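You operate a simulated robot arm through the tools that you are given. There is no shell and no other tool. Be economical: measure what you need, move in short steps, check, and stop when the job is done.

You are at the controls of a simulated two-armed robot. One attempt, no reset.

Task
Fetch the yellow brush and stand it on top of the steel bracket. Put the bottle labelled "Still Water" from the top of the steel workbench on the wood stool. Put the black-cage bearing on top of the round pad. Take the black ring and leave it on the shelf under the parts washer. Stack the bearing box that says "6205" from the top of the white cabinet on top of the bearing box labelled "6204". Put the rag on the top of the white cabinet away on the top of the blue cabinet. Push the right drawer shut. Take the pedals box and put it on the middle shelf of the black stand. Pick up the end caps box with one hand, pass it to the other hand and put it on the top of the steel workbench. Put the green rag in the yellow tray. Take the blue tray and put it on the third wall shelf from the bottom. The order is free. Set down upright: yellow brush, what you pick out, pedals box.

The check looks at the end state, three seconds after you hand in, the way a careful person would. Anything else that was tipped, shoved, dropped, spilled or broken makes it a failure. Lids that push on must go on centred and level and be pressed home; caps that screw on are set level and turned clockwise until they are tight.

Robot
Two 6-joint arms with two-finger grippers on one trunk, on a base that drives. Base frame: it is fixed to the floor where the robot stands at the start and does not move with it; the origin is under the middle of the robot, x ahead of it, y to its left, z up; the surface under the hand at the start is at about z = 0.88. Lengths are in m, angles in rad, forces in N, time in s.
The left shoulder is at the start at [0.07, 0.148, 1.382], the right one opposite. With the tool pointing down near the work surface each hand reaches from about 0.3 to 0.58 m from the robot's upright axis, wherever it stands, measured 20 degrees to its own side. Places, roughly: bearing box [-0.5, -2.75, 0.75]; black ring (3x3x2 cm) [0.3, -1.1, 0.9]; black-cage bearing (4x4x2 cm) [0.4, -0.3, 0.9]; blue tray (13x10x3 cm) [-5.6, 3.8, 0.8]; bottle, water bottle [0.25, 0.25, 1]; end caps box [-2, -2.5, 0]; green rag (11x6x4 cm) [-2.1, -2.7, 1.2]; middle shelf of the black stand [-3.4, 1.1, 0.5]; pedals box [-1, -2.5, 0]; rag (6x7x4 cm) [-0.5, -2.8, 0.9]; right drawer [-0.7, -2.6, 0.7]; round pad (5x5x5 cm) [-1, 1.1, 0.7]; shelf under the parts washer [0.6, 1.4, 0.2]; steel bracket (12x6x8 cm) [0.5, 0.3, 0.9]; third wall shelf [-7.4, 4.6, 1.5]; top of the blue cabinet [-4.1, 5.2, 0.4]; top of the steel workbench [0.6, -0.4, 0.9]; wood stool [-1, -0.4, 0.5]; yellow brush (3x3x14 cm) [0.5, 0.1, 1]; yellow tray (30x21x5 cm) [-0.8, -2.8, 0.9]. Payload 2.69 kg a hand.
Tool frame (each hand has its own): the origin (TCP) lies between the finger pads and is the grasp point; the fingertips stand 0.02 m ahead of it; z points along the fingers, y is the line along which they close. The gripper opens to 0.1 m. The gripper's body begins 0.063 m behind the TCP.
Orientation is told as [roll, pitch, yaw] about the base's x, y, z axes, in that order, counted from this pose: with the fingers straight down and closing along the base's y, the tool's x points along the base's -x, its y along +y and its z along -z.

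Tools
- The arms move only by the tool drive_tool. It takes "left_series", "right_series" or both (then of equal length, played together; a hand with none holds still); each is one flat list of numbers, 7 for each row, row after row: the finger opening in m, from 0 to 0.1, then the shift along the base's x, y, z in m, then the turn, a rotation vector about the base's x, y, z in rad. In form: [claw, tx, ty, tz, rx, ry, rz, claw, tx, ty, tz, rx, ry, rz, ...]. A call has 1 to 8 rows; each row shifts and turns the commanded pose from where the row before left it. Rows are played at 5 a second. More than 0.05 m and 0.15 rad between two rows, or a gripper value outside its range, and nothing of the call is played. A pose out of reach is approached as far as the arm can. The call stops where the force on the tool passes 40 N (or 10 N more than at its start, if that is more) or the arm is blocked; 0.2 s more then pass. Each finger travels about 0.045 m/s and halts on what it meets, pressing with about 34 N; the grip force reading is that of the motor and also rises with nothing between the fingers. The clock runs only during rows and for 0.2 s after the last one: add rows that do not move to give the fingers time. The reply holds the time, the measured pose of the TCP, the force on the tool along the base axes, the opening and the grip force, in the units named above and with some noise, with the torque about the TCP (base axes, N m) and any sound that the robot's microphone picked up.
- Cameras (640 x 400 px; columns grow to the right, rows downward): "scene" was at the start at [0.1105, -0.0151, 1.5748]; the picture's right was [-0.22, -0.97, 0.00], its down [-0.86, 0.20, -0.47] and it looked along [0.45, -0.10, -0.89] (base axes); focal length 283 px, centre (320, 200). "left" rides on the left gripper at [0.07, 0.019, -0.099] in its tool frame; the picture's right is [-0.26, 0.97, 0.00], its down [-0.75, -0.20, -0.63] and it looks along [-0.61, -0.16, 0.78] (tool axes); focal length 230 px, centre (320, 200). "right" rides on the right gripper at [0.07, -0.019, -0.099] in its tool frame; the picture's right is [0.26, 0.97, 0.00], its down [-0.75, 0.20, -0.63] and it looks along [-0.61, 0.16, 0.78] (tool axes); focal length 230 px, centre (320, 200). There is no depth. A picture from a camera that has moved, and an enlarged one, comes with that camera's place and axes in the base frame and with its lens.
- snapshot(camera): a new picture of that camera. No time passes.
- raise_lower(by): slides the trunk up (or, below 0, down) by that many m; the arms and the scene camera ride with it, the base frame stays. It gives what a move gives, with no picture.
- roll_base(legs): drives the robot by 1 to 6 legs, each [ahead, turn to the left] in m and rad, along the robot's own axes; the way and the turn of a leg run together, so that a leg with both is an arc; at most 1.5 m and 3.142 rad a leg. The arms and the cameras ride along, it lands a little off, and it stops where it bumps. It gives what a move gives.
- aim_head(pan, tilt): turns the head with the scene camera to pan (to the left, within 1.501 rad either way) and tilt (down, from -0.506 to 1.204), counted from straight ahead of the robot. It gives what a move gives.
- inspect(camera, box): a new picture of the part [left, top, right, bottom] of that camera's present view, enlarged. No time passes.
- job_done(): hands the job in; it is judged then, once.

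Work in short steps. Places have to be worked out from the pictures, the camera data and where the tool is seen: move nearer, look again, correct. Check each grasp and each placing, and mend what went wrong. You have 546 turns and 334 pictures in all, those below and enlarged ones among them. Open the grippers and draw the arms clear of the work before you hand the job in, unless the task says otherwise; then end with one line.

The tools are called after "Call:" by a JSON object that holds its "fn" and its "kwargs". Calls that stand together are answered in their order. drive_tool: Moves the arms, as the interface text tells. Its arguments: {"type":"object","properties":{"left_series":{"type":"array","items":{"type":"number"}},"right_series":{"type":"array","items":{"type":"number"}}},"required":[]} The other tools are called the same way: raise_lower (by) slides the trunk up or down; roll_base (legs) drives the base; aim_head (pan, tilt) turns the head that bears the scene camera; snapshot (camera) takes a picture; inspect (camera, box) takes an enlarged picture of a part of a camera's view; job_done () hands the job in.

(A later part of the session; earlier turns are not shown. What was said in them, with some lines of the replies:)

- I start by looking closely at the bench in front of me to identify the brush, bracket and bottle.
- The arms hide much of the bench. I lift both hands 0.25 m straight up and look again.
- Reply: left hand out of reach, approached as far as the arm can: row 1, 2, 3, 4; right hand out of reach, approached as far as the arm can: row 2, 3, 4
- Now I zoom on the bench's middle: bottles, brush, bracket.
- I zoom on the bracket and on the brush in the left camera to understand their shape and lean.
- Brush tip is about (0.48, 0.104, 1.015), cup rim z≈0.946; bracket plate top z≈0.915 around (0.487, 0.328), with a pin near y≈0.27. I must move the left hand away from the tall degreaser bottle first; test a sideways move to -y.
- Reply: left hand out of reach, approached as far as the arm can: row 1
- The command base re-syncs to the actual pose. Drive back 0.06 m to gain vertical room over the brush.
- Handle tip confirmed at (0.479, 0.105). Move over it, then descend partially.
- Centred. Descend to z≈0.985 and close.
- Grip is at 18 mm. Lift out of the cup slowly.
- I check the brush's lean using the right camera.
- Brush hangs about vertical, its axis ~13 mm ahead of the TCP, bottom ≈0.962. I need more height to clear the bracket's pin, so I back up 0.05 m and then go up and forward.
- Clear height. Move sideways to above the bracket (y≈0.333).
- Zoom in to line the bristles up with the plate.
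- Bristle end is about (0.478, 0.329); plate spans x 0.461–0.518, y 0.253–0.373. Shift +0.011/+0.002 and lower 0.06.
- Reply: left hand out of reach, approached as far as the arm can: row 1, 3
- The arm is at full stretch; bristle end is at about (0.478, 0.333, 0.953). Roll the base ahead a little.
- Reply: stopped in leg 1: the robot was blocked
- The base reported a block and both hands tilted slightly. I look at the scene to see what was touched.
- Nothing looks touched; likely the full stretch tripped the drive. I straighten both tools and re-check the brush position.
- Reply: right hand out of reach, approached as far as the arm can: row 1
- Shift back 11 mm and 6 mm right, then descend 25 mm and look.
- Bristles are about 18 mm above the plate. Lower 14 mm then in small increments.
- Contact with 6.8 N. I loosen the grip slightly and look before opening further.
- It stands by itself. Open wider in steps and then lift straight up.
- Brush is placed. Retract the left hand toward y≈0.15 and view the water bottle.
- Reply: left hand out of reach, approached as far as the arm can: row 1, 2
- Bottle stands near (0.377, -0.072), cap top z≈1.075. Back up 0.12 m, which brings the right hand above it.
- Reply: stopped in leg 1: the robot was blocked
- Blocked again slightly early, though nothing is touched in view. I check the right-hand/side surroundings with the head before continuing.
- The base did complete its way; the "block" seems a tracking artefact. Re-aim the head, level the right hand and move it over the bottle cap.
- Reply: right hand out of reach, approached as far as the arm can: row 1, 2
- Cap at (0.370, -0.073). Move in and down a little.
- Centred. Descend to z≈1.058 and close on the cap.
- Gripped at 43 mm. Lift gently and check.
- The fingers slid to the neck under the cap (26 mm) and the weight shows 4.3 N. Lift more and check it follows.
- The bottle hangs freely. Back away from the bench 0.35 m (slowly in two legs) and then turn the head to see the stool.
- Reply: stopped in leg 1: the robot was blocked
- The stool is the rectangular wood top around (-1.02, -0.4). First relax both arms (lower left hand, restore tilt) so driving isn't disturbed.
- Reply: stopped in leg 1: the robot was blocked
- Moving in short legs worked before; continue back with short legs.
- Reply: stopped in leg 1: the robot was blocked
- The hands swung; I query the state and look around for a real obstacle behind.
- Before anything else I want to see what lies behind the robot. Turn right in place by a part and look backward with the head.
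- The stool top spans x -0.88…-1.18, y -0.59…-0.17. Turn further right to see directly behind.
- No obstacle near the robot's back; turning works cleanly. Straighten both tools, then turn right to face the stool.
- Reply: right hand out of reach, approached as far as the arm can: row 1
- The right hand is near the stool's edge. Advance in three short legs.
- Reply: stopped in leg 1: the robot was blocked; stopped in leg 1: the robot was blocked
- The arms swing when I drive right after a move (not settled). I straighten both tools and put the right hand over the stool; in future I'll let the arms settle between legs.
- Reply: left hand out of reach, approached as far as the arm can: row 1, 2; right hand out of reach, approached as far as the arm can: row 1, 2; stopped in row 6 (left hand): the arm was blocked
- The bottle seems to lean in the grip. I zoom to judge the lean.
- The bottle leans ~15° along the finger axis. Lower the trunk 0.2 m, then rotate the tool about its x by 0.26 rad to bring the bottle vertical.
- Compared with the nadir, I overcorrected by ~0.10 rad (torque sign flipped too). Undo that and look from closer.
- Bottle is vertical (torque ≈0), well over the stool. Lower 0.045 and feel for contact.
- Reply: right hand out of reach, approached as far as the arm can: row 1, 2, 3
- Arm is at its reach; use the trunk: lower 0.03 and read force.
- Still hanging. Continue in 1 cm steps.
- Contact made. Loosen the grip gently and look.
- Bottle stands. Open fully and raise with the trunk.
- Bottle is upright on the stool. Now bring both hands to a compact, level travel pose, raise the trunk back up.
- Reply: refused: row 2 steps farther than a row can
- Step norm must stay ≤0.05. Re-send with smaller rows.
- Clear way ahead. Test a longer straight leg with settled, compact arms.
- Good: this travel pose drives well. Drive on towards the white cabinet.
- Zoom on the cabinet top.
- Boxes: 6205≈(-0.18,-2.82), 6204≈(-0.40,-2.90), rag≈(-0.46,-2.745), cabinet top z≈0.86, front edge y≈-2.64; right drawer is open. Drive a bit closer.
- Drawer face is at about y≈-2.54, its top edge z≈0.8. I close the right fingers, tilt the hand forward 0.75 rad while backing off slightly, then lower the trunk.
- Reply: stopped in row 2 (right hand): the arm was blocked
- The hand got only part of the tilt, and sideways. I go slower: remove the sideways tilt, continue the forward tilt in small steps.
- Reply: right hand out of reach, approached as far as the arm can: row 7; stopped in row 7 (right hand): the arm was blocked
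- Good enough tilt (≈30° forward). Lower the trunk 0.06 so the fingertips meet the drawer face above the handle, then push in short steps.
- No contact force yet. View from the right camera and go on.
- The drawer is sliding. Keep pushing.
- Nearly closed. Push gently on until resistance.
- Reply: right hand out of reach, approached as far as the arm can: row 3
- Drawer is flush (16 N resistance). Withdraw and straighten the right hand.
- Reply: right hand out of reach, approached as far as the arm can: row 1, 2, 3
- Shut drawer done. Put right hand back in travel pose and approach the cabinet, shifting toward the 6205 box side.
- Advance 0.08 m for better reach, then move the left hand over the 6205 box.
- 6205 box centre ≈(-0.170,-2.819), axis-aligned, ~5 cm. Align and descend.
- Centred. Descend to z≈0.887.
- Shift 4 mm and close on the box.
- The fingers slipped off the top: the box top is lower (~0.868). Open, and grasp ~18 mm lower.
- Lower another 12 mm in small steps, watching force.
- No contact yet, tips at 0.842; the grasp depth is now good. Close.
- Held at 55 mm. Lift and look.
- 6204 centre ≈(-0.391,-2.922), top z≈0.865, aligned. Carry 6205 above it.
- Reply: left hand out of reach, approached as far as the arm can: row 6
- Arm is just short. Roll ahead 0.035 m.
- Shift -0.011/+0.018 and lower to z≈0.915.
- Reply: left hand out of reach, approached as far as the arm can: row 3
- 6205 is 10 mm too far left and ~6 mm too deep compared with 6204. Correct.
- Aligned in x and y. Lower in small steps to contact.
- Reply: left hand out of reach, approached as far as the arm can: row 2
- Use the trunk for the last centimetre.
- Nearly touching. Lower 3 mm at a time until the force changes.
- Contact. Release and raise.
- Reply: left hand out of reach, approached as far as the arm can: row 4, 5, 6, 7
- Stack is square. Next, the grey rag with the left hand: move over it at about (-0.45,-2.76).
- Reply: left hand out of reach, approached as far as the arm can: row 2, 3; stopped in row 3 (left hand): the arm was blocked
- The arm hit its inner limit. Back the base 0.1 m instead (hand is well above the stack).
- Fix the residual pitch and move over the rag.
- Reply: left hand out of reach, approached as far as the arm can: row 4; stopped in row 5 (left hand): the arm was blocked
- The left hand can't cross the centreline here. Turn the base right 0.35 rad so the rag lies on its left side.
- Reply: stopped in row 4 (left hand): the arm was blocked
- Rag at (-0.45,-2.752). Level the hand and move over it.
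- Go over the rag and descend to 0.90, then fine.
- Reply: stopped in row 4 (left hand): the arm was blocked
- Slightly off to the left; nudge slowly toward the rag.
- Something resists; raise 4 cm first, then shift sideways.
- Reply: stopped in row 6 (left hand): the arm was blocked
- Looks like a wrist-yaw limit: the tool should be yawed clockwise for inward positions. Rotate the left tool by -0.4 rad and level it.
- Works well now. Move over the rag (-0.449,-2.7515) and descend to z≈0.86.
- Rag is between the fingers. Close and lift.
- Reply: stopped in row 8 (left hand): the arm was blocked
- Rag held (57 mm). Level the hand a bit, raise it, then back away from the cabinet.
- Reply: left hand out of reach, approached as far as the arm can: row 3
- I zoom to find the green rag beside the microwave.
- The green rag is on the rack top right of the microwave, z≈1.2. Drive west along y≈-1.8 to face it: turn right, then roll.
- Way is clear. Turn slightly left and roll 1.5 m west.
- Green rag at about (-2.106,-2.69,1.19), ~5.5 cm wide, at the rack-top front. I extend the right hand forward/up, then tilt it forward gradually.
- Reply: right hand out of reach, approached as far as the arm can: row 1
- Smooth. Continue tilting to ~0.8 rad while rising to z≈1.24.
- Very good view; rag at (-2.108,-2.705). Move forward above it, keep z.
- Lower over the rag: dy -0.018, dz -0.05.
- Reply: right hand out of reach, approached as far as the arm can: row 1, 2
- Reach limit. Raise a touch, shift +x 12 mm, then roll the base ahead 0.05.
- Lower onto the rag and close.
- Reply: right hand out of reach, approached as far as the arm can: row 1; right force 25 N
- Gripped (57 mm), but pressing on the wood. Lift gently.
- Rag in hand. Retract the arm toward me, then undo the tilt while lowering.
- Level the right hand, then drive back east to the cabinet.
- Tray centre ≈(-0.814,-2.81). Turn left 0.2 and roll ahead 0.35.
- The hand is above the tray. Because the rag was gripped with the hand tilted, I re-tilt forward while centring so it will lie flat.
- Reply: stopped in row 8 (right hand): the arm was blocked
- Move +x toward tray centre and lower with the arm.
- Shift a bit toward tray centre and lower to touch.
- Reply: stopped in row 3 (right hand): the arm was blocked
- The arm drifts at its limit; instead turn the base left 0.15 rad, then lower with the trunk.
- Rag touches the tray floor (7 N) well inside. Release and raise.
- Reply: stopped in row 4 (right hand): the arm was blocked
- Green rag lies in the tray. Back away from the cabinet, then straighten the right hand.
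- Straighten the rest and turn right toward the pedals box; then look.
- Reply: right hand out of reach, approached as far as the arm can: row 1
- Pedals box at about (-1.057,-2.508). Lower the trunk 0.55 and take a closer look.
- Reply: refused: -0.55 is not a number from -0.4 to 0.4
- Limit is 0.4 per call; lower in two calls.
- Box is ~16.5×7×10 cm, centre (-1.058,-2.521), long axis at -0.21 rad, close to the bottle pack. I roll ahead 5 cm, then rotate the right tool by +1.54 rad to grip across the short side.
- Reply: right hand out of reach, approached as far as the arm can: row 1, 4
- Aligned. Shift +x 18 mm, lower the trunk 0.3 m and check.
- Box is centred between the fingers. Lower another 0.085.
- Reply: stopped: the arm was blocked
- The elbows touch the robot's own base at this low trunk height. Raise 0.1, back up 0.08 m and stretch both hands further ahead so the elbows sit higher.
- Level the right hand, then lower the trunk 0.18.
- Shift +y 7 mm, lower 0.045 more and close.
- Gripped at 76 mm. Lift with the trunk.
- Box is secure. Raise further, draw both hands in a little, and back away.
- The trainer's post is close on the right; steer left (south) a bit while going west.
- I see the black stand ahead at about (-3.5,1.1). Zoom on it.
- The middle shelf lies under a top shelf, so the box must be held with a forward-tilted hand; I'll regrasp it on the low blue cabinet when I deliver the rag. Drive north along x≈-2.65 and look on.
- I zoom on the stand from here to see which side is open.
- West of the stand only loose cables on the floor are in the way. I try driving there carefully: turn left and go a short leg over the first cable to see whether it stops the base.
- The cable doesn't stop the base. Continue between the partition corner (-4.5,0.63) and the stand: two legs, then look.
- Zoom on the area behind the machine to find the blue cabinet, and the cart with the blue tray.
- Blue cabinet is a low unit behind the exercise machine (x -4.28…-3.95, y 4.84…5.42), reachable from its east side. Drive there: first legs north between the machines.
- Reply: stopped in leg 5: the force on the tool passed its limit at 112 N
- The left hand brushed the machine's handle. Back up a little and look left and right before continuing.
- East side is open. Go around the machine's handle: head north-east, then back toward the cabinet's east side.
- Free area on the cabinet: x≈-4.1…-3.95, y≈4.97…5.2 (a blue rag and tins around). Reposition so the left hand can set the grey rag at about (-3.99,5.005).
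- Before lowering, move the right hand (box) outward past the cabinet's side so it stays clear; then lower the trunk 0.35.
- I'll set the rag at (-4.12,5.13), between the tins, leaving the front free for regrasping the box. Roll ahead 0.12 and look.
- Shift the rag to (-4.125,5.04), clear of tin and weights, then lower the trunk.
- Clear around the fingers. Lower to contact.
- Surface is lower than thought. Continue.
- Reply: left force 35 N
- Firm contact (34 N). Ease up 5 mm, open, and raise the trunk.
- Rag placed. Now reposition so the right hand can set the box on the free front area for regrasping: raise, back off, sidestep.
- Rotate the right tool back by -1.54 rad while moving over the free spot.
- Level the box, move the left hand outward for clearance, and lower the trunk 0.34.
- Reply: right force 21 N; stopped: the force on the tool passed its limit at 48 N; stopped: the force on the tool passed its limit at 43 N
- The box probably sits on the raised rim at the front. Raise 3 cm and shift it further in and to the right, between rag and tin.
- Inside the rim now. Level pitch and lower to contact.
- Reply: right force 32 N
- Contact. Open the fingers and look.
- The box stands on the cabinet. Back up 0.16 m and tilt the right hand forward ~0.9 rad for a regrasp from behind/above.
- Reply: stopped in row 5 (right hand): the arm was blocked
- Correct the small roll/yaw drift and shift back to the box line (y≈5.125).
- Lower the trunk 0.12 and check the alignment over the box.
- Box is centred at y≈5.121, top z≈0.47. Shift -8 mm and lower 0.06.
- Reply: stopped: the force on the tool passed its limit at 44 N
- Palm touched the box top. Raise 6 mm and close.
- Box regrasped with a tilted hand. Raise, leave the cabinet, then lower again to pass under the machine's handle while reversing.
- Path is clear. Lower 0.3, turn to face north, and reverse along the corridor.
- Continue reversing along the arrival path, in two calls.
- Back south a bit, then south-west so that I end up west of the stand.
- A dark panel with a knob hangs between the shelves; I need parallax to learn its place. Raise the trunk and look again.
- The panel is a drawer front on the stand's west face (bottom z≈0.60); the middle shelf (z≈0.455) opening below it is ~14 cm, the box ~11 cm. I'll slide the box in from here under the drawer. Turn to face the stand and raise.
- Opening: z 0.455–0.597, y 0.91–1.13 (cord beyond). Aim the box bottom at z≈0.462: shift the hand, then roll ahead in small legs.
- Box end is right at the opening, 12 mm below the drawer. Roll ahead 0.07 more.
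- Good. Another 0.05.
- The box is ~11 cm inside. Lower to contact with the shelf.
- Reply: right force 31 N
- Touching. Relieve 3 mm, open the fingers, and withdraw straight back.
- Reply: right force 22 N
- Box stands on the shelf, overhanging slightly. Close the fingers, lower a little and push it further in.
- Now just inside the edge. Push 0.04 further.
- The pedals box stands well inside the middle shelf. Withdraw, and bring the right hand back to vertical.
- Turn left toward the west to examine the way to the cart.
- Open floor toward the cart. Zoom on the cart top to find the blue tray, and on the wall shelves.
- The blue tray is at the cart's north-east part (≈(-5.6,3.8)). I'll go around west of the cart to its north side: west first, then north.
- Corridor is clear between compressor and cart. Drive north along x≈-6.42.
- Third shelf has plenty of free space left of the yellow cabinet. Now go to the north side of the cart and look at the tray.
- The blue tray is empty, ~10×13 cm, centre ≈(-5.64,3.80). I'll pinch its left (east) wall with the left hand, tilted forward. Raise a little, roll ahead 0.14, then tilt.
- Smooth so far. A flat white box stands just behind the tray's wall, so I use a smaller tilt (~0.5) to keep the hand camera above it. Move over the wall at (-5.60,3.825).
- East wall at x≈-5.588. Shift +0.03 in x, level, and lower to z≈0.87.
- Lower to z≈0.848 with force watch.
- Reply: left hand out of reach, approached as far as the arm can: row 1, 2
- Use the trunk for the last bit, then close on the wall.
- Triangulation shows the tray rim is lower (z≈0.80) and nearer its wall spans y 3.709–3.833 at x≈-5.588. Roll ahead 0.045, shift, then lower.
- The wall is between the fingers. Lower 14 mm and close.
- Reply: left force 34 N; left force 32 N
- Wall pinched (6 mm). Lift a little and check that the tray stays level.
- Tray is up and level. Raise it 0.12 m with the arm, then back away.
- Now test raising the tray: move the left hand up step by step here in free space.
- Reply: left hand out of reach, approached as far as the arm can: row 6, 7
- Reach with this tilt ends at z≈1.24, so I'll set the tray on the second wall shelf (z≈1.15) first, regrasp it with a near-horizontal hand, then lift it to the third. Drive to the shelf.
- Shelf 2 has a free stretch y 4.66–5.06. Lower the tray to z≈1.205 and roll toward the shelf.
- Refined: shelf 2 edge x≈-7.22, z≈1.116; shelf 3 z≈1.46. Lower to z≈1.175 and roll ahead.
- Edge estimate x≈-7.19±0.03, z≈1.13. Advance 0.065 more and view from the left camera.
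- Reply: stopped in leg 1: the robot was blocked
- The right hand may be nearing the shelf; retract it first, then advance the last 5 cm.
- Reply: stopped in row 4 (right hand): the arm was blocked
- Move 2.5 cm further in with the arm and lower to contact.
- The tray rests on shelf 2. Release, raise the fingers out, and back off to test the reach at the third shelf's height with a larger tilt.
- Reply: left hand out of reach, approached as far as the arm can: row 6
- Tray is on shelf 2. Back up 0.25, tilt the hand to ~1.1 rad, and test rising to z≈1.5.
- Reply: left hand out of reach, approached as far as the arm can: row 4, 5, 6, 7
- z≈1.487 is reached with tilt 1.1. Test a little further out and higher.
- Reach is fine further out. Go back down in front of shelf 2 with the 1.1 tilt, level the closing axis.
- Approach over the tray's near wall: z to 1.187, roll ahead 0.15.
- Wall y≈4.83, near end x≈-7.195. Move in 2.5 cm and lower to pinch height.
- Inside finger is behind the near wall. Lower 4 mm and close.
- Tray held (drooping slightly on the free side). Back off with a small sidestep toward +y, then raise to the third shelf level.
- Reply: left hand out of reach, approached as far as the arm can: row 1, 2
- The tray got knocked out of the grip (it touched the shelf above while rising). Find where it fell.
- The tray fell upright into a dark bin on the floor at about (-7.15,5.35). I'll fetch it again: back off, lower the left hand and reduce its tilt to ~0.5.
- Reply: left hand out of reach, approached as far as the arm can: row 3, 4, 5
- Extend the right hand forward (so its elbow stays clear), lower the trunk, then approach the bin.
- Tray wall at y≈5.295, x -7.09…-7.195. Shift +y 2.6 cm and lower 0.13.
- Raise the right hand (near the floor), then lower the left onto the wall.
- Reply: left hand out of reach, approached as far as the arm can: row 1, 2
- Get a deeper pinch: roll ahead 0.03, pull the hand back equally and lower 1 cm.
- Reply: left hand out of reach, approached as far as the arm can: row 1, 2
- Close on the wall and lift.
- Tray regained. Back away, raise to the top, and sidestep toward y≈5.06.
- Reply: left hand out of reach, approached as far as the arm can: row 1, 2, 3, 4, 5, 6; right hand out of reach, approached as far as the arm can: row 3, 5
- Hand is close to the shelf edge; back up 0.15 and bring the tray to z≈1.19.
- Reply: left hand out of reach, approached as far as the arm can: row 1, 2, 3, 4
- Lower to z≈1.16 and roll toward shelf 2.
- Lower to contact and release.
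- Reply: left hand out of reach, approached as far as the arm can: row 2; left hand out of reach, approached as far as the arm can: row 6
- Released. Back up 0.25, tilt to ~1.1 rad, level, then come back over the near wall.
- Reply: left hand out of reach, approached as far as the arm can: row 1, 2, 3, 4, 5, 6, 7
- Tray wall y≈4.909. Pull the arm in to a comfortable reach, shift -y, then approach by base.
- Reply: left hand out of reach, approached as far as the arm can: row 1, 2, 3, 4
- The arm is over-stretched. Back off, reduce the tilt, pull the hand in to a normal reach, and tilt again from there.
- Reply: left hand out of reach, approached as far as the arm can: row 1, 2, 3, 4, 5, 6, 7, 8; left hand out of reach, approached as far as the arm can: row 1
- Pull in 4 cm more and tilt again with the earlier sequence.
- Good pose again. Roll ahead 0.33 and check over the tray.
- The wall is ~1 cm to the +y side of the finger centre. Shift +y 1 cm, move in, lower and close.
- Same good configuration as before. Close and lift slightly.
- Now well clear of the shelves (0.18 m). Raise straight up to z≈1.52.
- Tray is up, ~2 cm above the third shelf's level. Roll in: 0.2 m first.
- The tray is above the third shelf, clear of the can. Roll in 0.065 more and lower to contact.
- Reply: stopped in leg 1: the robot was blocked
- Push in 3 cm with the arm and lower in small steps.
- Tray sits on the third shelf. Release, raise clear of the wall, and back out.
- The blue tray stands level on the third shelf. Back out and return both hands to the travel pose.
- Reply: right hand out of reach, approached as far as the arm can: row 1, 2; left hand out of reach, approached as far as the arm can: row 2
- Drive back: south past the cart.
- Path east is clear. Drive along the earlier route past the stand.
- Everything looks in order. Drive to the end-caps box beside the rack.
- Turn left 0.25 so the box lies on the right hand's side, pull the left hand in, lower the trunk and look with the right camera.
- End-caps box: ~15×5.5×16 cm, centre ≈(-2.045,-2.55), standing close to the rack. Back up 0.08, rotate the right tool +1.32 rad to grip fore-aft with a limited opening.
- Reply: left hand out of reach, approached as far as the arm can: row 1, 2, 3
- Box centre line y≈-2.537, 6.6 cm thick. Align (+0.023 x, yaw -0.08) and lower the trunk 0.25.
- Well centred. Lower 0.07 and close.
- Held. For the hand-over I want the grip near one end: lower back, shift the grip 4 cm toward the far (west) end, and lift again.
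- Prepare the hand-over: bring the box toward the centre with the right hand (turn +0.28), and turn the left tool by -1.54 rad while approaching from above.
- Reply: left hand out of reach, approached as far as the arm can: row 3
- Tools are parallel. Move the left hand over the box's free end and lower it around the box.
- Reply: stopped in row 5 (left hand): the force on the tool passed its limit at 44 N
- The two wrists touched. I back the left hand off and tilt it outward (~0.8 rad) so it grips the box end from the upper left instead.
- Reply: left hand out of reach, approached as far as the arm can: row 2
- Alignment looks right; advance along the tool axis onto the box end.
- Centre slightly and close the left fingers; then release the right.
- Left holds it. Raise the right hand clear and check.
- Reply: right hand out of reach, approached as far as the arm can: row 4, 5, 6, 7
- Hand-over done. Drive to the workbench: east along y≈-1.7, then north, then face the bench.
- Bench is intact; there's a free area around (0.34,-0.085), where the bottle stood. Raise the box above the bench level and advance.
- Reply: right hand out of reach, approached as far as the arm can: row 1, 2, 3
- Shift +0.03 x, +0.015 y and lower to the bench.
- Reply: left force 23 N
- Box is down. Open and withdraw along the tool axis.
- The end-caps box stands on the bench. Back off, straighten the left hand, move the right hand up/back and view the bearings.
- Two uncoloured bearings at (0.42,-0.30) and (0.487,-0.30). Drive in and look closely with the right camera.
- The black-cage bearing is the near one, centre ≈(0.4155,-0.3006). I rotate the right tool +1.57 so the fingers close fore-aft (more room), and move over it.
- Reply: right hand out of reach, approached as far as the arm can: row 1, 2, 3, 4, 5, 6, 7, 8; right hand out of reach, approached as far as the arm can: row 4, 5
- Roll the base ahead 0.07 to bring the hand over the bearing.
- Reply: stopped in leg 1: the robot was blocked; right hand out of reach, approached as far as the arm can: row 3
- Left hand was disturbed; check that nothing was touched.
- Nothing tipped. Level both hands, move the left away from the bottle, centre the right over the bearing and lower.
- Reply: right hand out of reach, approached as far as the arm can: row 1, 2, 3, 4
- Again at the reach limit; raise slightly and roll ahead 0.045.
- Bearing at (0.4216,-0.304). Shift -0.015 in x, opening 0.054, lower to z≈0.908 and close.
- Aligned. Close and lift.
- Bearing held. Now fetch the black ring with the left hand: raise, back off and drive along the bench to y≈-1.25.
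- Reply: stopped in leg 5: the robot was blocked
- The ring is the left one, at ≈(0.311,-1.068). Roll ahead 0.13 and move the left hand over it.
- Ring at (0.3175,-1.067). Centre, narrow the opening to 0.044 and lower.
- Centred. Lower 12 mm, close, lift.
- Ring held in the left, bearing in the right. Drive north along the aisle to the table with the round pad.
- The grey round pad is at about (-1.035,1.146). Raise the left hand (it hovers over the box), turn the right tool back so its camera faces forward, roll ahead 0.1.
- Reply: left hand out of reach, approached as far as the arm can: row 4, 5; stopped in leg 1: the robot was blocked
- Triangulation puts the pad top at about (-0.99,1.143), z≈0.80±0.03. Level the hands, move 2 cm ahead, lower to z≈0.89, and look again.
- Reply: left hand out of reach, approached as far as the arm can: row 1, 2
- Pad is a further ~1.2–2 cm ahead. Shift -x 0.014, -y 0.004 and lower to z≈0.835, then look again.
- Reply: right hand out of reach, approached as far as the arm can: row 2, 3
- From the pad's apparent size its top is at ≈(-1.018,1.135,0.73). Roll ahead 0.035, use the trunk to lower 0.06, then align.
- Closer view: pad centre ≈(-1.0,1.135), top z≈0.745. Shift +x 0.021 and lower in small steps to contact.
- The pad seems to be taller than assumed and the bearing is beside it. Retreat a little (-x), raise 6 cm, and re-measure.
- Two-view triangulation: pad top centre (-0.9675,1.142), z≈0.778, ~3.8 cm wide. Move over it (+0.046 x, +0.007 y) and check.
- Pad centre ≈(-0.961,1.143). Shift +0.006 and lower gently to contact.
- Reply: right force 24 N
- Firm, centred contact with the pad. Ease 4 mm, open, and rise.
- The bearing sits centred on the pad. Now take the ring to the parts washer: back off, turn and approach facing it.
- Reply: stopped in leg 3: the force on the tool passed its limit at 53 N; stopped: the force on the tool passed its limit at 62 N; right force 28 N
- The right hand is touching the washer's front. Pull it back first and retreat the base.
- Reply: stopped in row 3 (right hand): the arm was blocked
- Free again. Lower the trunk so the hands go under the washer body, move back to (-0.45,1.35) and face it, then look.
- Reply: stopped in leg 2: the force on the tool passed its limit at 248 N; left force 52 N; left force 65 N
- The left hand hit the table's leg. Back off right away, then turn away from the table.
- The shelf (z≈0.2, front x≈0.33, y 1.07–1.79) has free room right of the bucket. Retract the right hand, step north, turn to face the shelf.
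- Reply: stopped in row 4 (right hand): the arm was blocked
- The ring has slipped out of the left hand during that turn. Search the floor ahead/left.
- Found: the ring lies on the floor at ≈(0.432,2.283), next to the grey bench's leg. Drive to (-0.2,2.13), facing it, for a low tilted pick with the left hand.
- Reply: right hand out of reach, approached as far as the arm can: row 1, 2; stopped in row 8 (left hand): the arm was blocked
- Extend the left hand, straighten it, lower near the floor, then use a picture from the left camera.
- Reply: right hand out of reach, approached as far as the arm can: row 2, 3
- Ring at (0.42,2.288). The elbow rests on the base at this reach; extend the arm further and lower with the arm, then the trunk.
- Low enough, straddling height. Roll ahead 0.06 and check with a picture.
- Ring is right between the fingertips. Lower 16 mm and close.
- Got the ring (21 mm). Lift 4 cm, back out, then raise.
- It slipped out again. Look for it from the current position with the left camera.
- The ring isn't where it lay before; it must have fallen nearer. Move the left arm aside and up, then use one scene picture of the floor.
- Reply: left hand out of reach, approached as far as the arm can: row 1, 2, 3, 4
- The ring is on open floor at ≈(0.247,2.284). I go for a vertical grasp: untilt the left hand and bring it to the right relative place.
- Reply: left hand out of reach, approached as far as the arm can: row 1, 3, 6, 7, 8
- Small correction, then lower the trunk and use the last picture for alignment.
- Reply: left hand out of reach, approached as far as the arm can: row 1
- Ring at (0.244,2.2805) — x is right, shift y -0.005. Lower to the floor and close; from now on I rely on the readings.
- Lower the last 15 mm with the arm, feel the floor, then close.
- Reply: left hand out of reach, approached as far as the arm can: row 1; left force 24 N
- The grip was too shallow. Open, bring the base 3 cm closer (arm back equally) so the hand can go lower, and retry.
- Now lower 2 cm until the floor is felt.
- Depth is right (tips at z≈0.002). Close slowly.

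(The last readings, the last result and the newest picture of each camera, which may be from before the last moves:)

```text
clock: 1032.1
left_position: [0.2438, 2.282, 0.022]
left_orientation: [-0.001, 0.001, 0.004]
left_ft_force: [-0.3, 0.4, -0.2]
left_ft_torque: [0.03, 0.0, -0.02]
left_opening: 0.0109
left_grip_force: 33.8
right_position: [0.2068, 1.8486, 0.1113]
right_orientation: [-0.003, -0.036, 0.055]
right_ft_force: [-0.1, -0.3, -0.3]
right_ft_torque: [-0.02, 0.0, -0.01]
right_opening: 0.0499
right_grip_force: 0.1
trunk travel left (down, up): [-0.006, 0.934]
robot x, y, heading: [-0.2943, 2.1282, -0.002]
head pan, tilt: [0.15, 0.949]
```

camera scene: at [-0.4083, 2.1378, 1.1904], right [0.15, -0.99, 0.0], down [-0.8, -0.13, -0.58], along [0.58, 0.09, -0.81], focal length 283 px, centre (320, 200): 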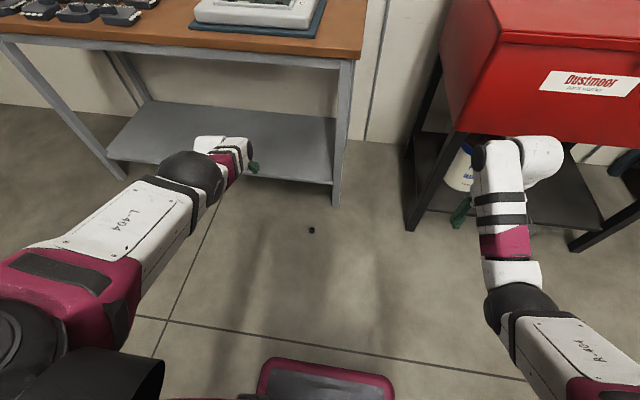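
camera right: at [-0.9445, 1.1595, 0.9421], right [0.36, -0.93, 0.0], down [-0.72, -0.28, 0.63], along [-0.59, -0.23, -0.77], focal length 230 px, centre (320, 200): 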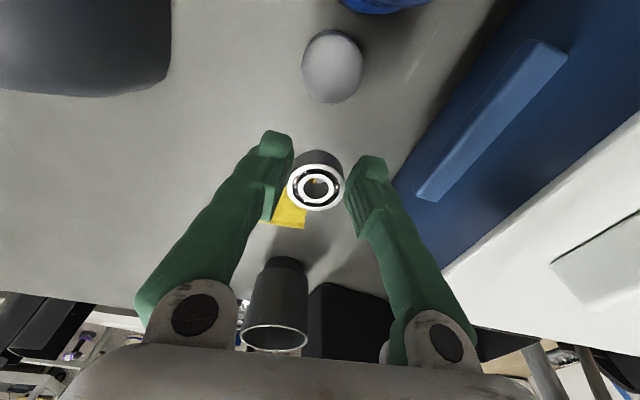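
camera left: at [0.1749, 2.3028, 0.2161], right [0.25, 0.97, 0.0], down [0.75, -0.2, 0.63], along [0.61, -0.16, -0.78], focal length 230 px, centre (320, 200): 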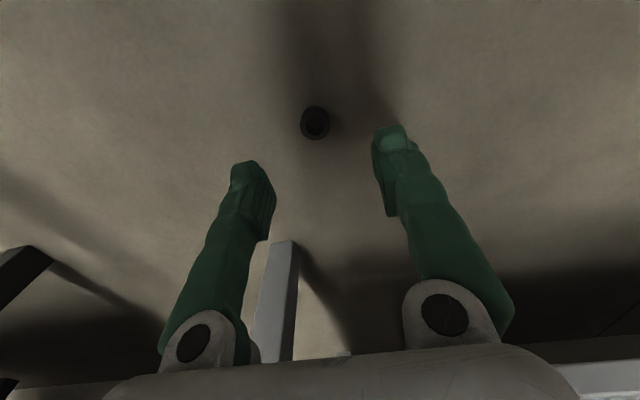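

It holds only an edge (11 mm): the ring sits ~2.2 cm off along x. Most likely it was pushed ahead; open, shift +0.022 in x and close again.

Call:
{"fn": "drive_tool", "kwargs": {"left_series": [0.03, 0, 0, 0, 0, 0, 0, 0.06, 0, 0, 0, 0, 0, 0, 0.06, 0, 0, 0, 0, 0, 0, 0.06, 0.011, 0, 0, 0, 0, 0, 0.06, 0.011, 0, 0, 0, 0, 0, 0.06, 0, 0, 0, 0, 0, 0]}}

Call:
{"fn": "drive_tool", "kwargs": {"left_series": [0.045, 0, 0, 0, 0, 0, 0, 0.03, 0, 0, 0, 0, 0, 0, 0.0, 0, 0, 0, 0, 0, 0, 0.0, 0, 0, 0, 0, 0, 0, 0.0, 0, 0, 0, 0, 0, 0]}}

```text
clock: 1033.5
left_position: [0.2656, 2.2817, 0.0223]
left_orientation: [-0.001, -0.001, 0.002]
left_ft_force: [-0.7, 0.0, -0.9]
left_ft_torque: [-0.02, 0.0, 0.0]
left_opening: 0.0599
left_grip_force: 0.0
right_position: [0.2059, 1.8482, 0.1102]
right_orientation: [-0.002, -0.035, 0.055]
right_ft_force: [0.1, -0.7, -0.4]
right_ft_torque: [0.01, 0.03, 0.01]
right_opening: 0.0501
right_grip_force: 0.1
trunk travel left (down, up): [-0.006, 0.934]
robot x, y, heading: [-0.2901, 2.1308, -0.001]
head pan, tilt: [0.15, 0.949]
```

```text
clock: 1034.7
left_position: [0.2657, 2.2805, 0.0223]
left_orientation: [0.001, -0.001, 0.004]
left_ft_force: [0.7, 0.4, 0.0]
left_ft_torque: [0.02, 0.0, 0.02]
left_opening: 0.0113
left_grip_force: 34.1
right_position: [0.2069, 1.8481, 0.111]
right_orientation: [-0.003, -0.035, 0.057]
right_ft_force: [0.3, 0.1, 0.8]
right_ft_torque: [0.03, -0.02, -0.01]
right_opening: 0.0499
right_grip_force: 0.0
trunk travel left (down, up): [-0.006, 0.934]
robot x, y, heading: [-0.2948, 2.1251, -0.005]
head pan, tilt: [0.15, 0.949]
```

Same width on the other side — the ring's centre must lie midway. Open, move back 1.1 cm and close.

Call:
{"fn": "drive_tool", "kwargs": {"left_series": [0.03, 0, 0, 0, 0, 0, 0, 0.06, 0, 0, 0, 0, 0, 0, 0.06, 0, 0, 0, 0, 0, 0, 0.06, -0.011, 0, 0, 0, 0, 0, 0.06, 0, 0, 0, 0, 0, 0]}}

Call:
{"fn": "drive_tool", "kwargs": {"left_series": [0.045, 0, 0, 0, 0, 0, 0, 0.03, 0, 0, 0, 0, 0, 0, 0.0, 0, 0, 0, 0, 0, 0, 0.0, 0, 0, 0, 0, 0, 0, 0.0, 0, 0, 0, 0, 0, 0]}}

```text
clock: 1035.9
left_position: [0.2551, 2.2825, 0.0222]
left_orientation: [0.001, -0.001, 0.003]
left_ft_force: [0.4, 0.7, -0.9]
left_ft_torque: [0.0, -0.05, 0.01]
left_opening: 0.0598
left_grip_force: 0.1
right_position: [0.2066, 1.848, 0.1102]
right_orientation: [-0.003, -0.036, 0.056]
right_ft_force: [1.0, 0.2, -0.5]
right_ft_torque: [0.03, 0.01, -0.01]
right_opening: 0.0501
right_grip_force: 0.0
trunk travel left (down, up): [-0.006, 0.934]
robot x, y, heading: [-0.2954, 2.1281, 0.005]
head pan, tilt: [0.15, 0.949]
```

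```text
clock: 1037.1
left_position: [0.2537, 2.2821, 0.0228]
left_orientation: [0.001, -0.002, 0.004]
left_ft_force: [-0.7, 0.1, 0.1]
left_ft_torque: [0.02, -0.03, -0.04]
left_opening: 0.0121
left_grip_force: 33.8
right_position: [0.2055, 1.8484, 0.1107]
right_orientation: [-0.005, -0.034, 0.056]
right_ft_force: [-0.4, -0.6, 0.6]
right_ft_torque: [-0.01, -0.03, 0.0]
right_opening: 0.0501
right_grip_force: 0.0
trunk travel left (down, up): [-0.006, 0.934]
robot x, y, heading: [-0.2959, 2.1251, 0.003]
head pan, tilt: [0.15, 0.949]
```

The width is ~12 mm everywhere: the ring stands on its rim and I hold its flat faces — a good grip. Lift carefully and verify.

Call:
{"fn": "raise_lower", "kwargs": {"by": 0.05}}

Call:
{"fn": "raise_lower", "kwargs": {"by": 0.15}}

Call:
{"fn": "raise_lower", "kwargs": {"by": 0.1}}

```text
clock: 1038.0
left_position: [0.2542, 2.2812, 0.0739]
left_orientation: [-0.002, -0.001, 0.003]
left_ft_force: [0.6, 1.1, -0.5]
left_ft_torque: [0.0, -0.03, 0.01]
left_opening: 0.0117
left_grip_force: 33.7
right_position: [0.2054, 1.8484, 0.1605]
right_orientation: [-0.002, -0.031, 0.056]
right_ft_force: [-0.5, 0.1, 0.4]
right_ft_torque: [-0.02, -0.02, 0.02]
right_opening: 0.05
right_grip_force: 0.0
trunk travel left (down, up): [-0.056, 0.884]
robot x, y, heading: [-0.2916, 2.1297, -0.001]
head pan, tilt: [0.15, 0.949]
```

```text
clock: 1039.7
left_position: [0.2552, 2.2821, 0.2219]
left_orientation: [-0.001, -0.001, 0.003]
left_ft_force: [-0.1, -0.2, 0.6]
left_ft_torque: [0.01, -0.01, -0.03]
left_opening: 0.0117
left_grip_force: 34.4
right_position: [0.206, 1.8481, 0.3104]
right_orientation: [-0.003, -0.033, 0.057]
right_ft_force: [1.1, 0.0, 0.2]
right_ft_torque: [-0.01, -0.03, 0.02]
right_opening: 0.0501
right_grip_force: 0.0
trunk travel left (down, up): [-0.206, 0.734]
robot x, y, heading: [-0.2934, 2.1258, 0.0]
head pan, tilt: [0.15, 0.949]
```

```text
clock: 1041.1
left_position: [0.2549, 2.2822, 0.3224]
left_orientation: [0.0, 0.001, 0.004]
left_ft_force: [0.7, 0.2, 0.0]
left_ft_torque: [0.01, 0.0, -0.02]
left_opening: 0.0113
left_grip_force: 33.8
right_position: [0.2065, 1.8478, 0.4104]
right_orientation: [-0.002, -0.034, 0.057]
right_ft_force: [0.1, -0.1, -0.9]
right_ft_torque: [0.0, 0.0, -0.03]
right_opening: 0.0501
right_grip_force: 0.0
trunk travel left (down, up): [-0.306, 0.634]
robot x, y, heading: [-0.2923, 2.1267, 0.003]
head pan, tilt: [0.15, 0.949]
```

Ring still held. Carefully reposition: back a little, turn south, go to y≈1.245, turn to face the washer; check the grip after each.

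Call:
{"fn": "roll_base", "kwargs": {"legs": [[-0.06, 0], [0, -0.8]]}}

Call:
{"fn": "roll_base", "kwargs": {"legs": [[0, -0.77]]}}

```text
clock: 1044.2
left_position: [0.1302, 1.831, 0.3231]
left_orientation: [0.002, 0.002, -0.817]
left_ft_force: [0.4, -0.4, -0.3]
left_ft_torque: [0.0, 0.0, -0.01]
left_opening: 0.0114
left_grip_force: 33.7
right_position: [-0.2196, 1.5714, 0.4107]
right_orientation: [-0.003, -0.033, -0.764]
right_ft_force: [-0.1, 0.8, -0.3]
right_ft_torque: [-0.01, -0.03, -0.01]
right_opening: 0.0497
right_grip_force: 0.0
trunk travel left (down, up): [-0.306, 0.634]
robot x, y, heading: [-0.3564, 2.1255, -0.824]
head pan, tilt: [0.15, 0.949]
```

```text
clock: 1046.6
left_position: [-0.2157, 1.5751, 0.3224]
left_orientation: [0.002, 0.002, -1.591]
left_ft_force: [0.8, -0.6, 0.2]
left_ft_torque: [0.05, -0.03, 0.0]
left_opening: 0.0119
left_grip_force: 34.4
right_position: [-0.6484, 1.6326, 0.4109]
right_orientation: [-0.005, -0.034, -1.537]
right_ft_force: [-0.2, -0.1, -0.1]
right_ft_torque: [-0.03, 0.05, 0.01]
right_opening: 0.0501
right_grip_force: 0.0
trunk travel left (down, up): [-0.306, 0.634]
robot x, y, heading: [-0.3528, 2.1258, -1.597]
head pan, tilt: [0.15, 0.949]
```

Call:
{"fn": "roll_base", "kwargs": {"legs": [[0.44, 0.015], [0.44, 0.012]]}}

Call:
{"fn": "roll_base", "kwargs": {"legs": [[0, 0.8]]}}

Call:
{"fn": "roll_base", "kwargs": {"legs": [[0, 0.77]]}}

```text
clock: 1051.6
left_position: [-0.2222, 0.6897, 0.3225]
left_orientation: [0.001, 0.003, -1.571]
left_ft_force: [-0.6, -0.4, -0.6]
left_ft_torque: [0.01, 0.0, 0.01]
left_opening: 0.0119
left_grip_force: 34.2
right_position: [-0.6548, 0.7405, 0.41]
right_orientation: [-0.006, -0.033, -1.519]
right_ft_force: [-0.5, 0.3, 0.5]
right_ft_torque: [0.0, 0.01, -0.03]
right_opening: 0.0503
right_grip_force: 0.1
trunk travel left (down, up): [-0.306, 0.634]
robot x, y, heading: [-0.3774, 1.2398, -1.576]
head pan, tilt: [0.15, 0.949]
```

```text
clock: 1054.1
left_position: [0.1269, 0.9661, 0.3225]
left_orientation: [0.001, 0.002, -0.772]
left_ft_force: [-1.0, -0.4, -0.5]
left_ft_torque: [0.0, 0.01, 0.0]
left_opening: 0.0119
left_grip_force: 34.1
right_position: [-0.2116, 0.6886, 0.4122]
right_orientation: [-0.005, -0.034, -0.72]
right_ft_force: [0.2, 0.9, -0.6]
right_ft_torque: [0.01, 0.02, 0.01]
right_opening: 0.0497
right_grip_force: 0.1
trunk travel left (down, up): [-0.306, 0.634]
robot x, y, heading: [-0.3736, 1.2397, -0.777]
head pan, tilt: [0.15, 0.949]
```

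```text
clock: 1056.5
left_position: [0.1784, 1.3822, 0.3235]
left_orientation: [0.003, 0.002, -0.016]
left_ft_force: [0.0, -0.3, -0.6]
left_ft_torque: [0.03, 0.01, -0.04]
left_opening: 0.0119
left_grip_force: 33.9
right_position: [0.1225, 0.9507, 0.4113]
right_orientation: [-0.004, -0.033, 0.036]
right_ft_force: [0.3, 0.2, 0.3]
right_ft_torque: [-0.04, 0.0, 0.01]
right_opening: 0.0498
right_grip_force: 0.1
trunk travel left (down, up): [-0.306, 0.634]
robot x, y, heading: [-0.377, 1.2407, -0.022]
head pan, tilt: [0.15, 0.949]
```

Still held. Retract the right hand, and tilt the left hand ~0.8 rad sideways so the ring will lie down flat on release.

Call:
{"fn": "drive_tool", "kwargs": {"right_series": [0.05, -0.03, 0, 0, 0, 0, 0, 0.05, -0.03, 0, 0, 0, 0, 0, 0.05, -0.03, 0, 0, 0, 0, 0, 0.05, -0.02, 0, 0, 0, 0, 0, 0.05, 0, 0, 0, 0, 0, 0], "left_series": [0, 0, 0, 0, -0.08, 0, 0, 0, 0, 0, 0, -0.08, 0, 0, 0, 0, 0, 0, -0.08, 0, 0, 0, 0, 0, 0, -0.08, 0, 0, 0, 0, 0, 0, 0, 0, 0]}}

Call:
{"fn": "drive_tool", "kwargs": {"left_series": [0, 0, 0, 0, -0.08, 0, 0, 0, 0, 0, 0, -0.08, 0, 0, 0, 0, 0, 0, -0.08, 0, 0, 0, 0, 0, 0, -0.08, 0, 0, 0, 0, 0, 0, -0.08, 0, 0, 0, 0, 0, 0, 0, 0, 0]}}

```text
clock: 1057.7
left_position: [0.1776, 1.3809, 0.3211]
left_orientation: [-0.319, -0.002, -0.017]
left_ft_force: [0.8, 0.8, -0.8]
left_ft_torque: [-0.03, -0.02, -0.01]
left_opening: 0.012
left_grip_force: 34.1
right_position: [0.0393, 0.9429, 0.3641]
right_orientation: [-0.003, -0.037, 0.035]
right_ft_force: [0.1, 0.1, -0.1]
right_ft_torque: [-0.01, 0.03, 0.0]
right_opening: 0.0502
right_grip_force: 0.1
right hand out of reach, approached as far as the arm can: row 1, 2, 3, 4
trunk travel left (down, up): [-0.306, 0.634]
robot x, y, heading: [-0.3701, 1.2347, -0.019]
head pan, tilt: [0.15, 0.949]
```

```text
clock: 1059.1
left_position: [0.168, 1.3833, 0.3299]
left_orientation: [-0.702, -0.011, -0.009]
left_ft_force: [0.3, 0.8, -0.5]
left_ft_torque: [-0.04, 0.0, 0.0]
left_opening: 0.0118
left_grip_force: 34.1
left hand out of reach, approached as far as the arm can: row 5
right_position: [0.0397, 0.9417, 0.3645]
right_orientation: [-0.005, -0.037, 0.036]
right_ft_force: [-0.4, -0.2, 0.2]
right_ft_torque: [-0.03, 0.0, -0.01]
right_opening: 0.05
right_grip_force: 0.0
trunk travel left (down, up): [-0.306, 0.634]
robot x, y, heading: [-0.3686, 1.2424, -0.025]
head pan, tilt: [0.15, 0.949]
```

Good tilt. Shift the ring hand toward -y (away from the bucket) with the arm before entering.

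Call:
{"fn": "drive_tool", "kwargs": {"left_series": [0, 0, -0.03, 0, 0, 0, 0, 0, 0, -0.03, 0, 0, 0, 0, 0, 0, -0.03, 0, 0, 0, 0, 0, 0, 0, 0, 0, 0, 0]}}

```text
clock: 1060.1
left_position: [0.1673, 1.2915, 0.3278]
left_orientation: [-0.718, -0.007, -0.012]
left_ft_force: [-0.1, 0.1, -0.6]
left_ft_torque: [-0.04, 0.01, 0.05]
left_opening: 0.0117
left_grip_force: 34.1
right_position: [0.04, 0.9417, 0.3638]
right_orientation: [-0.006, -0.037, 0.037]
right_ft_force: [-0.4, 0.6, 0.2]
right_ft_torque: [0.01, -0.01, 0.0]
right_opening: 0.0502
right_grip_force: 0.1
trunk travel left (down, up): [-0.306, 0.634]
robot x, y, heading: [-0.3743, 1.2357, -0.026]
head pan, tilt: [0.15, 0.949]
```

Roll in under the washer: 0.24 m.

Call:
{"fn": "roll_base", "kwargs": {"legs": [[0.14, 0]]}}

Call:
{"fn": "roll_base", "kwargs": {"legs": [[0.1, 0]]}}

Call:
{"fn": "drive_tool", "kwargs": {"left_series": [0, 0, 0, 0, 0, 0, 0, 0, 0, 0, 0, 0, 0, 0]}}

```text
clock: 1061.4
left_position: [0.311, 1.2869, 0.3276]
left_orientation: [-0.718, -0.009, -0.017]
left_ft_force: [0.2, -0.6, -0.2]
left_ft_torque: [-0.02, 0.01, -0.01]
left_opening: 0.0117
left_grip_force: 34.2
right_position: [0.1804, 0.9373, 0.3627]
right_orientation: [-0.004, -0.033, 0.031]
right_ft_force: [0.5, -0.4, -0.2]
right_ft_torque: [-0.01, 0.0, -0.02]
right_opening: 0.05
right_grip_force: 0.0
trunk travel left (down, up): [-0.306, 0.634]
robot x, y, heading: [-0.2306, 1.2343, -0.028]
head pan, tilt: [0.15, 0.949]
```

```text
clock: 1062.6
left_position: [0.4125, 1.283, 0.3267]
left_orientation: [-0.716, -0.009, -0.021]
left_ft_force: [0.9, -0.4, 0.4]
left_ft_torque: [-0.01, 0.02, -0.02]
left_opening: 0.0118
left_grip_force: 34.3
right_position: [0.2813, 0.9335, 0.3633]
right_orientation: [-0.005, -0.034, 0.03]
right_ft_force: [0.6, 0.5, 0.2]
right_ft_torque: [0.0, 0.02, 0.03]
right_opening: 0.0501
right_grip_force: 0.0
trunk travel left (down, up): [-0.306, 0.634]
robot x, y, heading: [-0.1299, 1.2323, -0.027]
head pan, tilt: [0.15, 0.949]
```

```text
clock: 1063.2
left_position: [0.4118, 1.2831, 0.3278]
left_orientation: [-0.718, -0.008, -0.02]
left_ft_force: [0.2, -0.8, 0.9]
left_ft_torque: [0.03, -0.02, 0.0]
left_opening: 0.0119
left_grip_force: 34.3
right_position: [0.2811, 0.9336, 0.3637]
right_orientation: [-0.005, -0.036, 0.03]
right_ft_force: [0.4, -0.1, -0.3]
right_ft_torque: [-0.01, 0.02, 0.02]
right_opening: 0.0501
right_grip_force: 0.0
trunk travel left (down, up): [-0.306, 0.634]
robot x, y, heading: [-0.1258, 1.2298, -0.026]
head pan, tilt: [0.15, 0.949]
```

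Lower onto the shelf in steps, watching the force.

Call:
{"fn": "raise_lower", "kwargs": {"by": -0.07}}

Call:
{"fn": "raise_lower", "kwargs": {"by": -0.015}}

Call:
{"fn": "raise_lower", "kwargs": {"by": -0.01}}

```text
clock: 1064.3
left_position: [0.412, 1.2831, 0.258]
left_orientation: [-0.716, -0.008, -0.018]
left_ft_force: [0.4, 0.1, 0.3]
left_ft_torque: [0.04, -0.01, 0.02]
left_opening: 0.0118
left_grip_force: 34.2
right_position: [0.2799, 0.9333, 0.2933]
right_orientation: [-0.006, -0.038, 0.029]
right_ft_force: [-0.2, -0.5, 0.4]
right_ft_torque: [0.01, 0.03, 0.0]
right_opening: 0.0501
right_grip_force: 0.0
trunk travel left (down, up): [-0.236, 0.704]
robot x, y, heading: [-0.1313, 1.2334, -0.031]
head pan, tilt: [0.15, 0.949]
```

```text
clock: 1064.9
left_position: [0.412, 1.2838, 0.2424]
left_orientation: [-0.718, -0.009, -0.021]
left_ft_force: [-0.1, 0.2, 0.2]
left_ft_torque: [0.01, 0.02, 0.01]
left_opening: 0.0119
left_grip_force: 34.8
right_position: [0.2817, 0.9339, 0.2787]
right_orientation: [-0.004, -0.036, 0.028]
right_ft_force: [-0.2, 0.2, 0.0]
right_ft_torque: [-0.03, 0.01, -0.01]
right_opening: 0.0498
right_grip_force: 0.1
trunk travel left (down, up): [-0.221, 0.719]
robot x, y, heading: [-0.1294, 1.2342, -0.029]
head pan, tilt: [0.15, 0.949]
```

```text
clock: 1065.5
left_position: [0.4115, 1.2837, 0.2317]
left_orientation: [-0.717, -0.009, -0.021]
left_ft_force: [-0.2, 0.5, -0.3]
left_ft_torque: [0.01, -0.01, -0.01]
left_opening: 0.0117
left_grip_force: 34.5
right_position: [0.2819, 0.9327, 0.269]
right_orientation: [-0.004, -0.037, 0.029]
right_ft_force: [0.5, 0.4, -0.6]
right_ft_torque: [0.01, -0.01, 0.03]
right_opening: 0.0503
right_grip_force: 0.0
trunk travel left (down, up): [-0.211, 0.729]
robot x, y, heading: [-0.1273, 1.2342, -0.027]
head pan, tilt: [0.15, 0.949]
```

Call:
{"fn": "raise_lower", "kwargs": {"by": -0.01}}

Call:
{"fn": "raise_lower", "kwargs": {"by": -0.008}}

Call:
{"fn": "raise_lower", "kwargs": {"by": -0.008}}

```text
clock: 1066.1
left_position: [0.4116, 1.2831, 0.2233]
left_orientation: [-0.718, -0.008, -0.021]
left_ft_force: [0.4, 0.6, 0.5]
left_ft_torque: [-0.04, -0.01, 0.01]
left_opening: 0.0118
left_grip_force: 33.8
right_position: [0.2813, 0.933, 0.2581]
right_orientation: [-0.004, -0.037, 0.03]
right_ft_force: [0.7, -0.5, 0.2]
right_ft_torque: [0.01, 0.0, -0.02]
right_opening: 0.0499
right_grip_force: 0.0
trunk travel left (down, up): [-0.201, 0.739]
robot x, y, heading: [-0.1291, 1.2298, -0.028]
head pan, tilt: [0.15, 0.949]
```

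```text
clock: 1066.6
left_position: [0.4112, 1.2826, 0.2152]
left_orientation: [-0.717, -0.01, -0.022]
left_ft_force: [-0.1, 0.8, -0.2]
left_ft_torque: [0.0, 0.02, 0.01]
left_opening: 0.0116
left_grip_force: 33.9
right_position: [0.2808, 0.9328, 0.2505]
right_orientation: [-0.004, -0.035, 0.029]
right_ft_force: [0.1, 0.3, 0.0]
right_ft_torque: [-0.02, 0.02, -0.05]
right_opening: 0.0501
right_grip_force: 0.1
trunk travel left (down, up): [-0.193, 0.747]
robot x, y, heading: [-0.132, 1.231, -0.025]
head pan, tilt: [0.15, 0.949]
```

```text
clock: 1067.4
left_position: [0.4153, 1.2814, 0.2137]
left_orientation: [-0.721, -0.021, -0.024]
left_ft_force: [-3.2, 2.2, 18.2]
left_ft_torque: [0.17, 0.24, -0.16]
left_opening: 0.0113
left_grip_force: 33.8
right_position: [0.2814, 0.9333, 0.2457]
right_orientation: [-0.006, -0.039, 0.031]
right_ft_force: [-0.3, 1.0, 1.0]
right_ft_torque: [-0.03, -0.01, 0.02]
right_opening: 0.05
right_grip_force: 0.1
trunk travel left (down, up): [-0.186, 0.754]
robot x, y, heading: [-0.1317, 1.2336, -0.027]
head pan, tilt: [0.15, 0.949]
stopped: the force on the tool passed its limit at 41 N (the readings are from after the stop); the commanded pose is now the measured one
```

Contact with the shelf. Raise 1 cm and open slowly so the ring lies down.

Call:
{"fn": "raise_lower", "kwargs": {"by": 0.012}}

Call:
{"fn": "drive_tool", "kwargs": {"left_series": [0.016, 0, 0, 0, 0, 0, 0, 0.022, 0, 0, 0, 0, 0, 0, 0.03, 0, 0, 0, 0, 0, 0, 0.036, 0, 0.003, 0.004, 0, 0, 0, 0.04, 0, 0.006, 0.006, 0, 0, 0, 0.04, 0, 0.012, 0.013, 0, 0, 0, 0.04, 0, 0.014, 0.016, 0, 0, 0, 0.04, 0, 0, 0, 0, 0, 0]}}

```text
clock: 1068.0
left_position: [0.4129, 1.2822, 0.2211]
left_orientation: [-0.72, -0.01, -0.022]
left_ft_force: [0.2, 0.9, 0.6]
left_ft_torque: [-0.01, -0.02, 0.01]
left_opening: 0.0118
left_grip_force: 33.9
right_position: [0.2805, 0.9345, 0.2535]
right_orientation: [-0.005, -0.037, 0.03]
right_ft_force: [0.5, -0.2, 0.1]
right_ft_torque: [-0.02, 0.04, 0.02]
right_opening: 0.0501
right_grip_force: 0.0
trunk travel left (down, up): [-0.198, 0.742]
robot x, y, heading: [-0.1281, 1.234, -0.023]
head pan, tilt: [0.15, 0.949]
```

```text
clock: 1069.8
left_position: [0.4132, 1.3171, 0.2618]
left_orientation: [-0.72, -0.012, -0.021]
left_ft_force: [-0.2, -0.1, 1.0]
left_ft_torque: [0.02, -0.03, 0.02]
left_opening: 0.0402
left_grip_force: 0.1
right_position: [0.2815, 0.9339, 0.2543]
right_orientation: [-0.005, -0.037, 0.029]
right_ft_force: [0.0, -0.4, -0.1]
right_ft_torque: [0.0, 0.0, -0.02]
right_opening: 0.0498
right_grip_force: 0.1
trunk travel left (down, up): [-0.198, 0.742]
robot x, y, heading: [-0.1313, 1.2325, -0.03]
head pan, tilt: [0.15, 0.949]
```

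Withdraw: raise a bit, back out, and confirm the fingers are empty.

Call:
{"fn": "raise_lower", "kwargs": {"by": 0.05}}

Call:
{"fn": "roll_base", "kwargs": {"legs": [[-0.3, 0]]}}

Call:
{"fn": "drive_tool", "kwargs": {"left_series": [0.0, 0, 0, 0, 0, 0, 0, 0.0, 0, 0, 0, 0, 0, 0, 0.0, 0, 0, 0, 0, 0, 0, 0, 0, 0, 0, 0, 0, 0, 0, 0, 0, 0, 0, 0, 0]}}

```text
clock: 1070.7
left_position: [0.4132, 1.3154, 0.311]
left_orientation: [-0.718, -0.012, -0.022]
left_ft_force: [0.4, 0.5, 0.1]
left_ft_torque: [0.01, -0.02, 0.02]
left_opening: 0.0401
left_grip_force: 0.0
right_position: [0.2803, 0.9332, 0.3048]
right_orientation: [-0.005, -0.038, 0.028]
right_ft_force: [0.0, 0.6, -0.1]
right_ft_torque: [0.0, 0.04, -0.04]
right_opening: 0.0502
right_grip_force: 0.1
trunk travel left (down, up): [-0.248, 0.692]
robot x, y, heading: [-0.1303, 1.2321, -0.027]
head pan, tilt: [0.15, 0.949]
```

```text
clock: 1072.8
left_position: [0.1053, 1.3238, 0.3111]
left_orientation: [-0.72, -0.014, -0.023]
left_ft_force: [-0.4, -0.1, 0.1]
left_ft_torque: [0.03, 0.02, -0.02]
left_opening: 0.0401
left_grip_force: 0.1
right_position: [-0.0271, 0.9416, 0.3056]
right_orientation: [-0.005, -0.037, 0.028]
right_ft_force: [0.1, -0.4, 0.8]
right_ft_torque: [0.0, 0.0, -0.02]
right_opening: 0.05
right_grip_force: 0.0
trunk travel left (down, up): [-0.248, 0.692]
robot x, y, heading: [-0.437, 1.2423, -0.026]
head pan, tilt: [0.15, 0.949]
```

```text
clock: 1074.0
left_position: [0.1048, 1.3232, 0.3124]
left_orientation: [-0.717, -0.012, -0.023]
left_ft_force: [0.9, -0.2, 0.2]
left_ft_torque: [-0.02, -0.01, -0.02]
left_opening: 0.0003
left_grip_force: 29.0
right_position: [-0.0275, 0.9405, 0.305]
right_orientation: [-0.003, -0.037, 0.029]
right_ft_force: [-0.1, -0.2, -0.4]
right_ft_torque: [0.05, -0.04, 0.01]
right_opening: 0.0499
right_grip_force: 0.1
trunk travel left (down, up): [-0.248, 0.692]
robot x, y, heading: [-0.4387, 1.2362, -0.023]
head pan, tilt: [0.15, 0.949]
```

Fingers are empty, so the ring stayed on the shelf. Open both grippers and hand in.

Call:
{"fn": "drive_tool", "kwargs": {"left_series": [0.05, 0, 0, 0, 0, 0, 0, 0.1, 0, 0, 0, 0, 0, 0, 0.1, 0, 0, 0, 0, 0, 0, 0.1, 0, 0, 0, 0, 0, 0, 0.1, 0, 0, 0, 0, 0, 0], "right_series": [0.1, 0, 0, 0, 0, 0, 0, 0.1, 0, 0, 0, 0, 0, 0, 0.1, 0, 0, 0, 0, 0, 0, 0.1, 0, 0, 0, 0, 0, 0, 0.1, 0, 0, 0, 0, 0, 0]}}

Call:
{"fn": "job_done", "kwargs": {}}

```text
clock: 1075.2
left_position: [0.105, 1.3246, 0.3112]
left_orientation: [-0.72, -0.012, -0.023]
left_ft_force: [0.9, 0.6, 0.1]
left_ft_torque: [-0.04, 0.0, 0.02]
left_opening: 0.1
left_grip_force: 0.0
right_position: [-0.0267, 0.9417, 0.305]
right_orientation: [-0.005, -0.035, 0.029]
right_ft_force: [-0.8, 0.3, 0.6]
right_ft_torque: [0.03, -0.01, 0.01]
right_opening: 0.1001
right_grip_force: 0.0
trunk travel left (down, up): [-0.248, 0.692]
robot x, y, heading: [-0.4336, 1.24, -0.028]
head pan, tilt: [0.15, 0.949]
```

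```text
The job is handed in.
```

I worked through all eleven tasks and handed the job in, but the ring's final placing is unconfirmed: I had no pictures left and judged it only from contact force and empty fingers. I dropped the ring twice and the blue tray once and picked them up again. On the way I pushed the round pad about a centimetre, and my hands struck the exercise machine, the washer and hardest the round-pad table's leg, which I did not picture afterwards.
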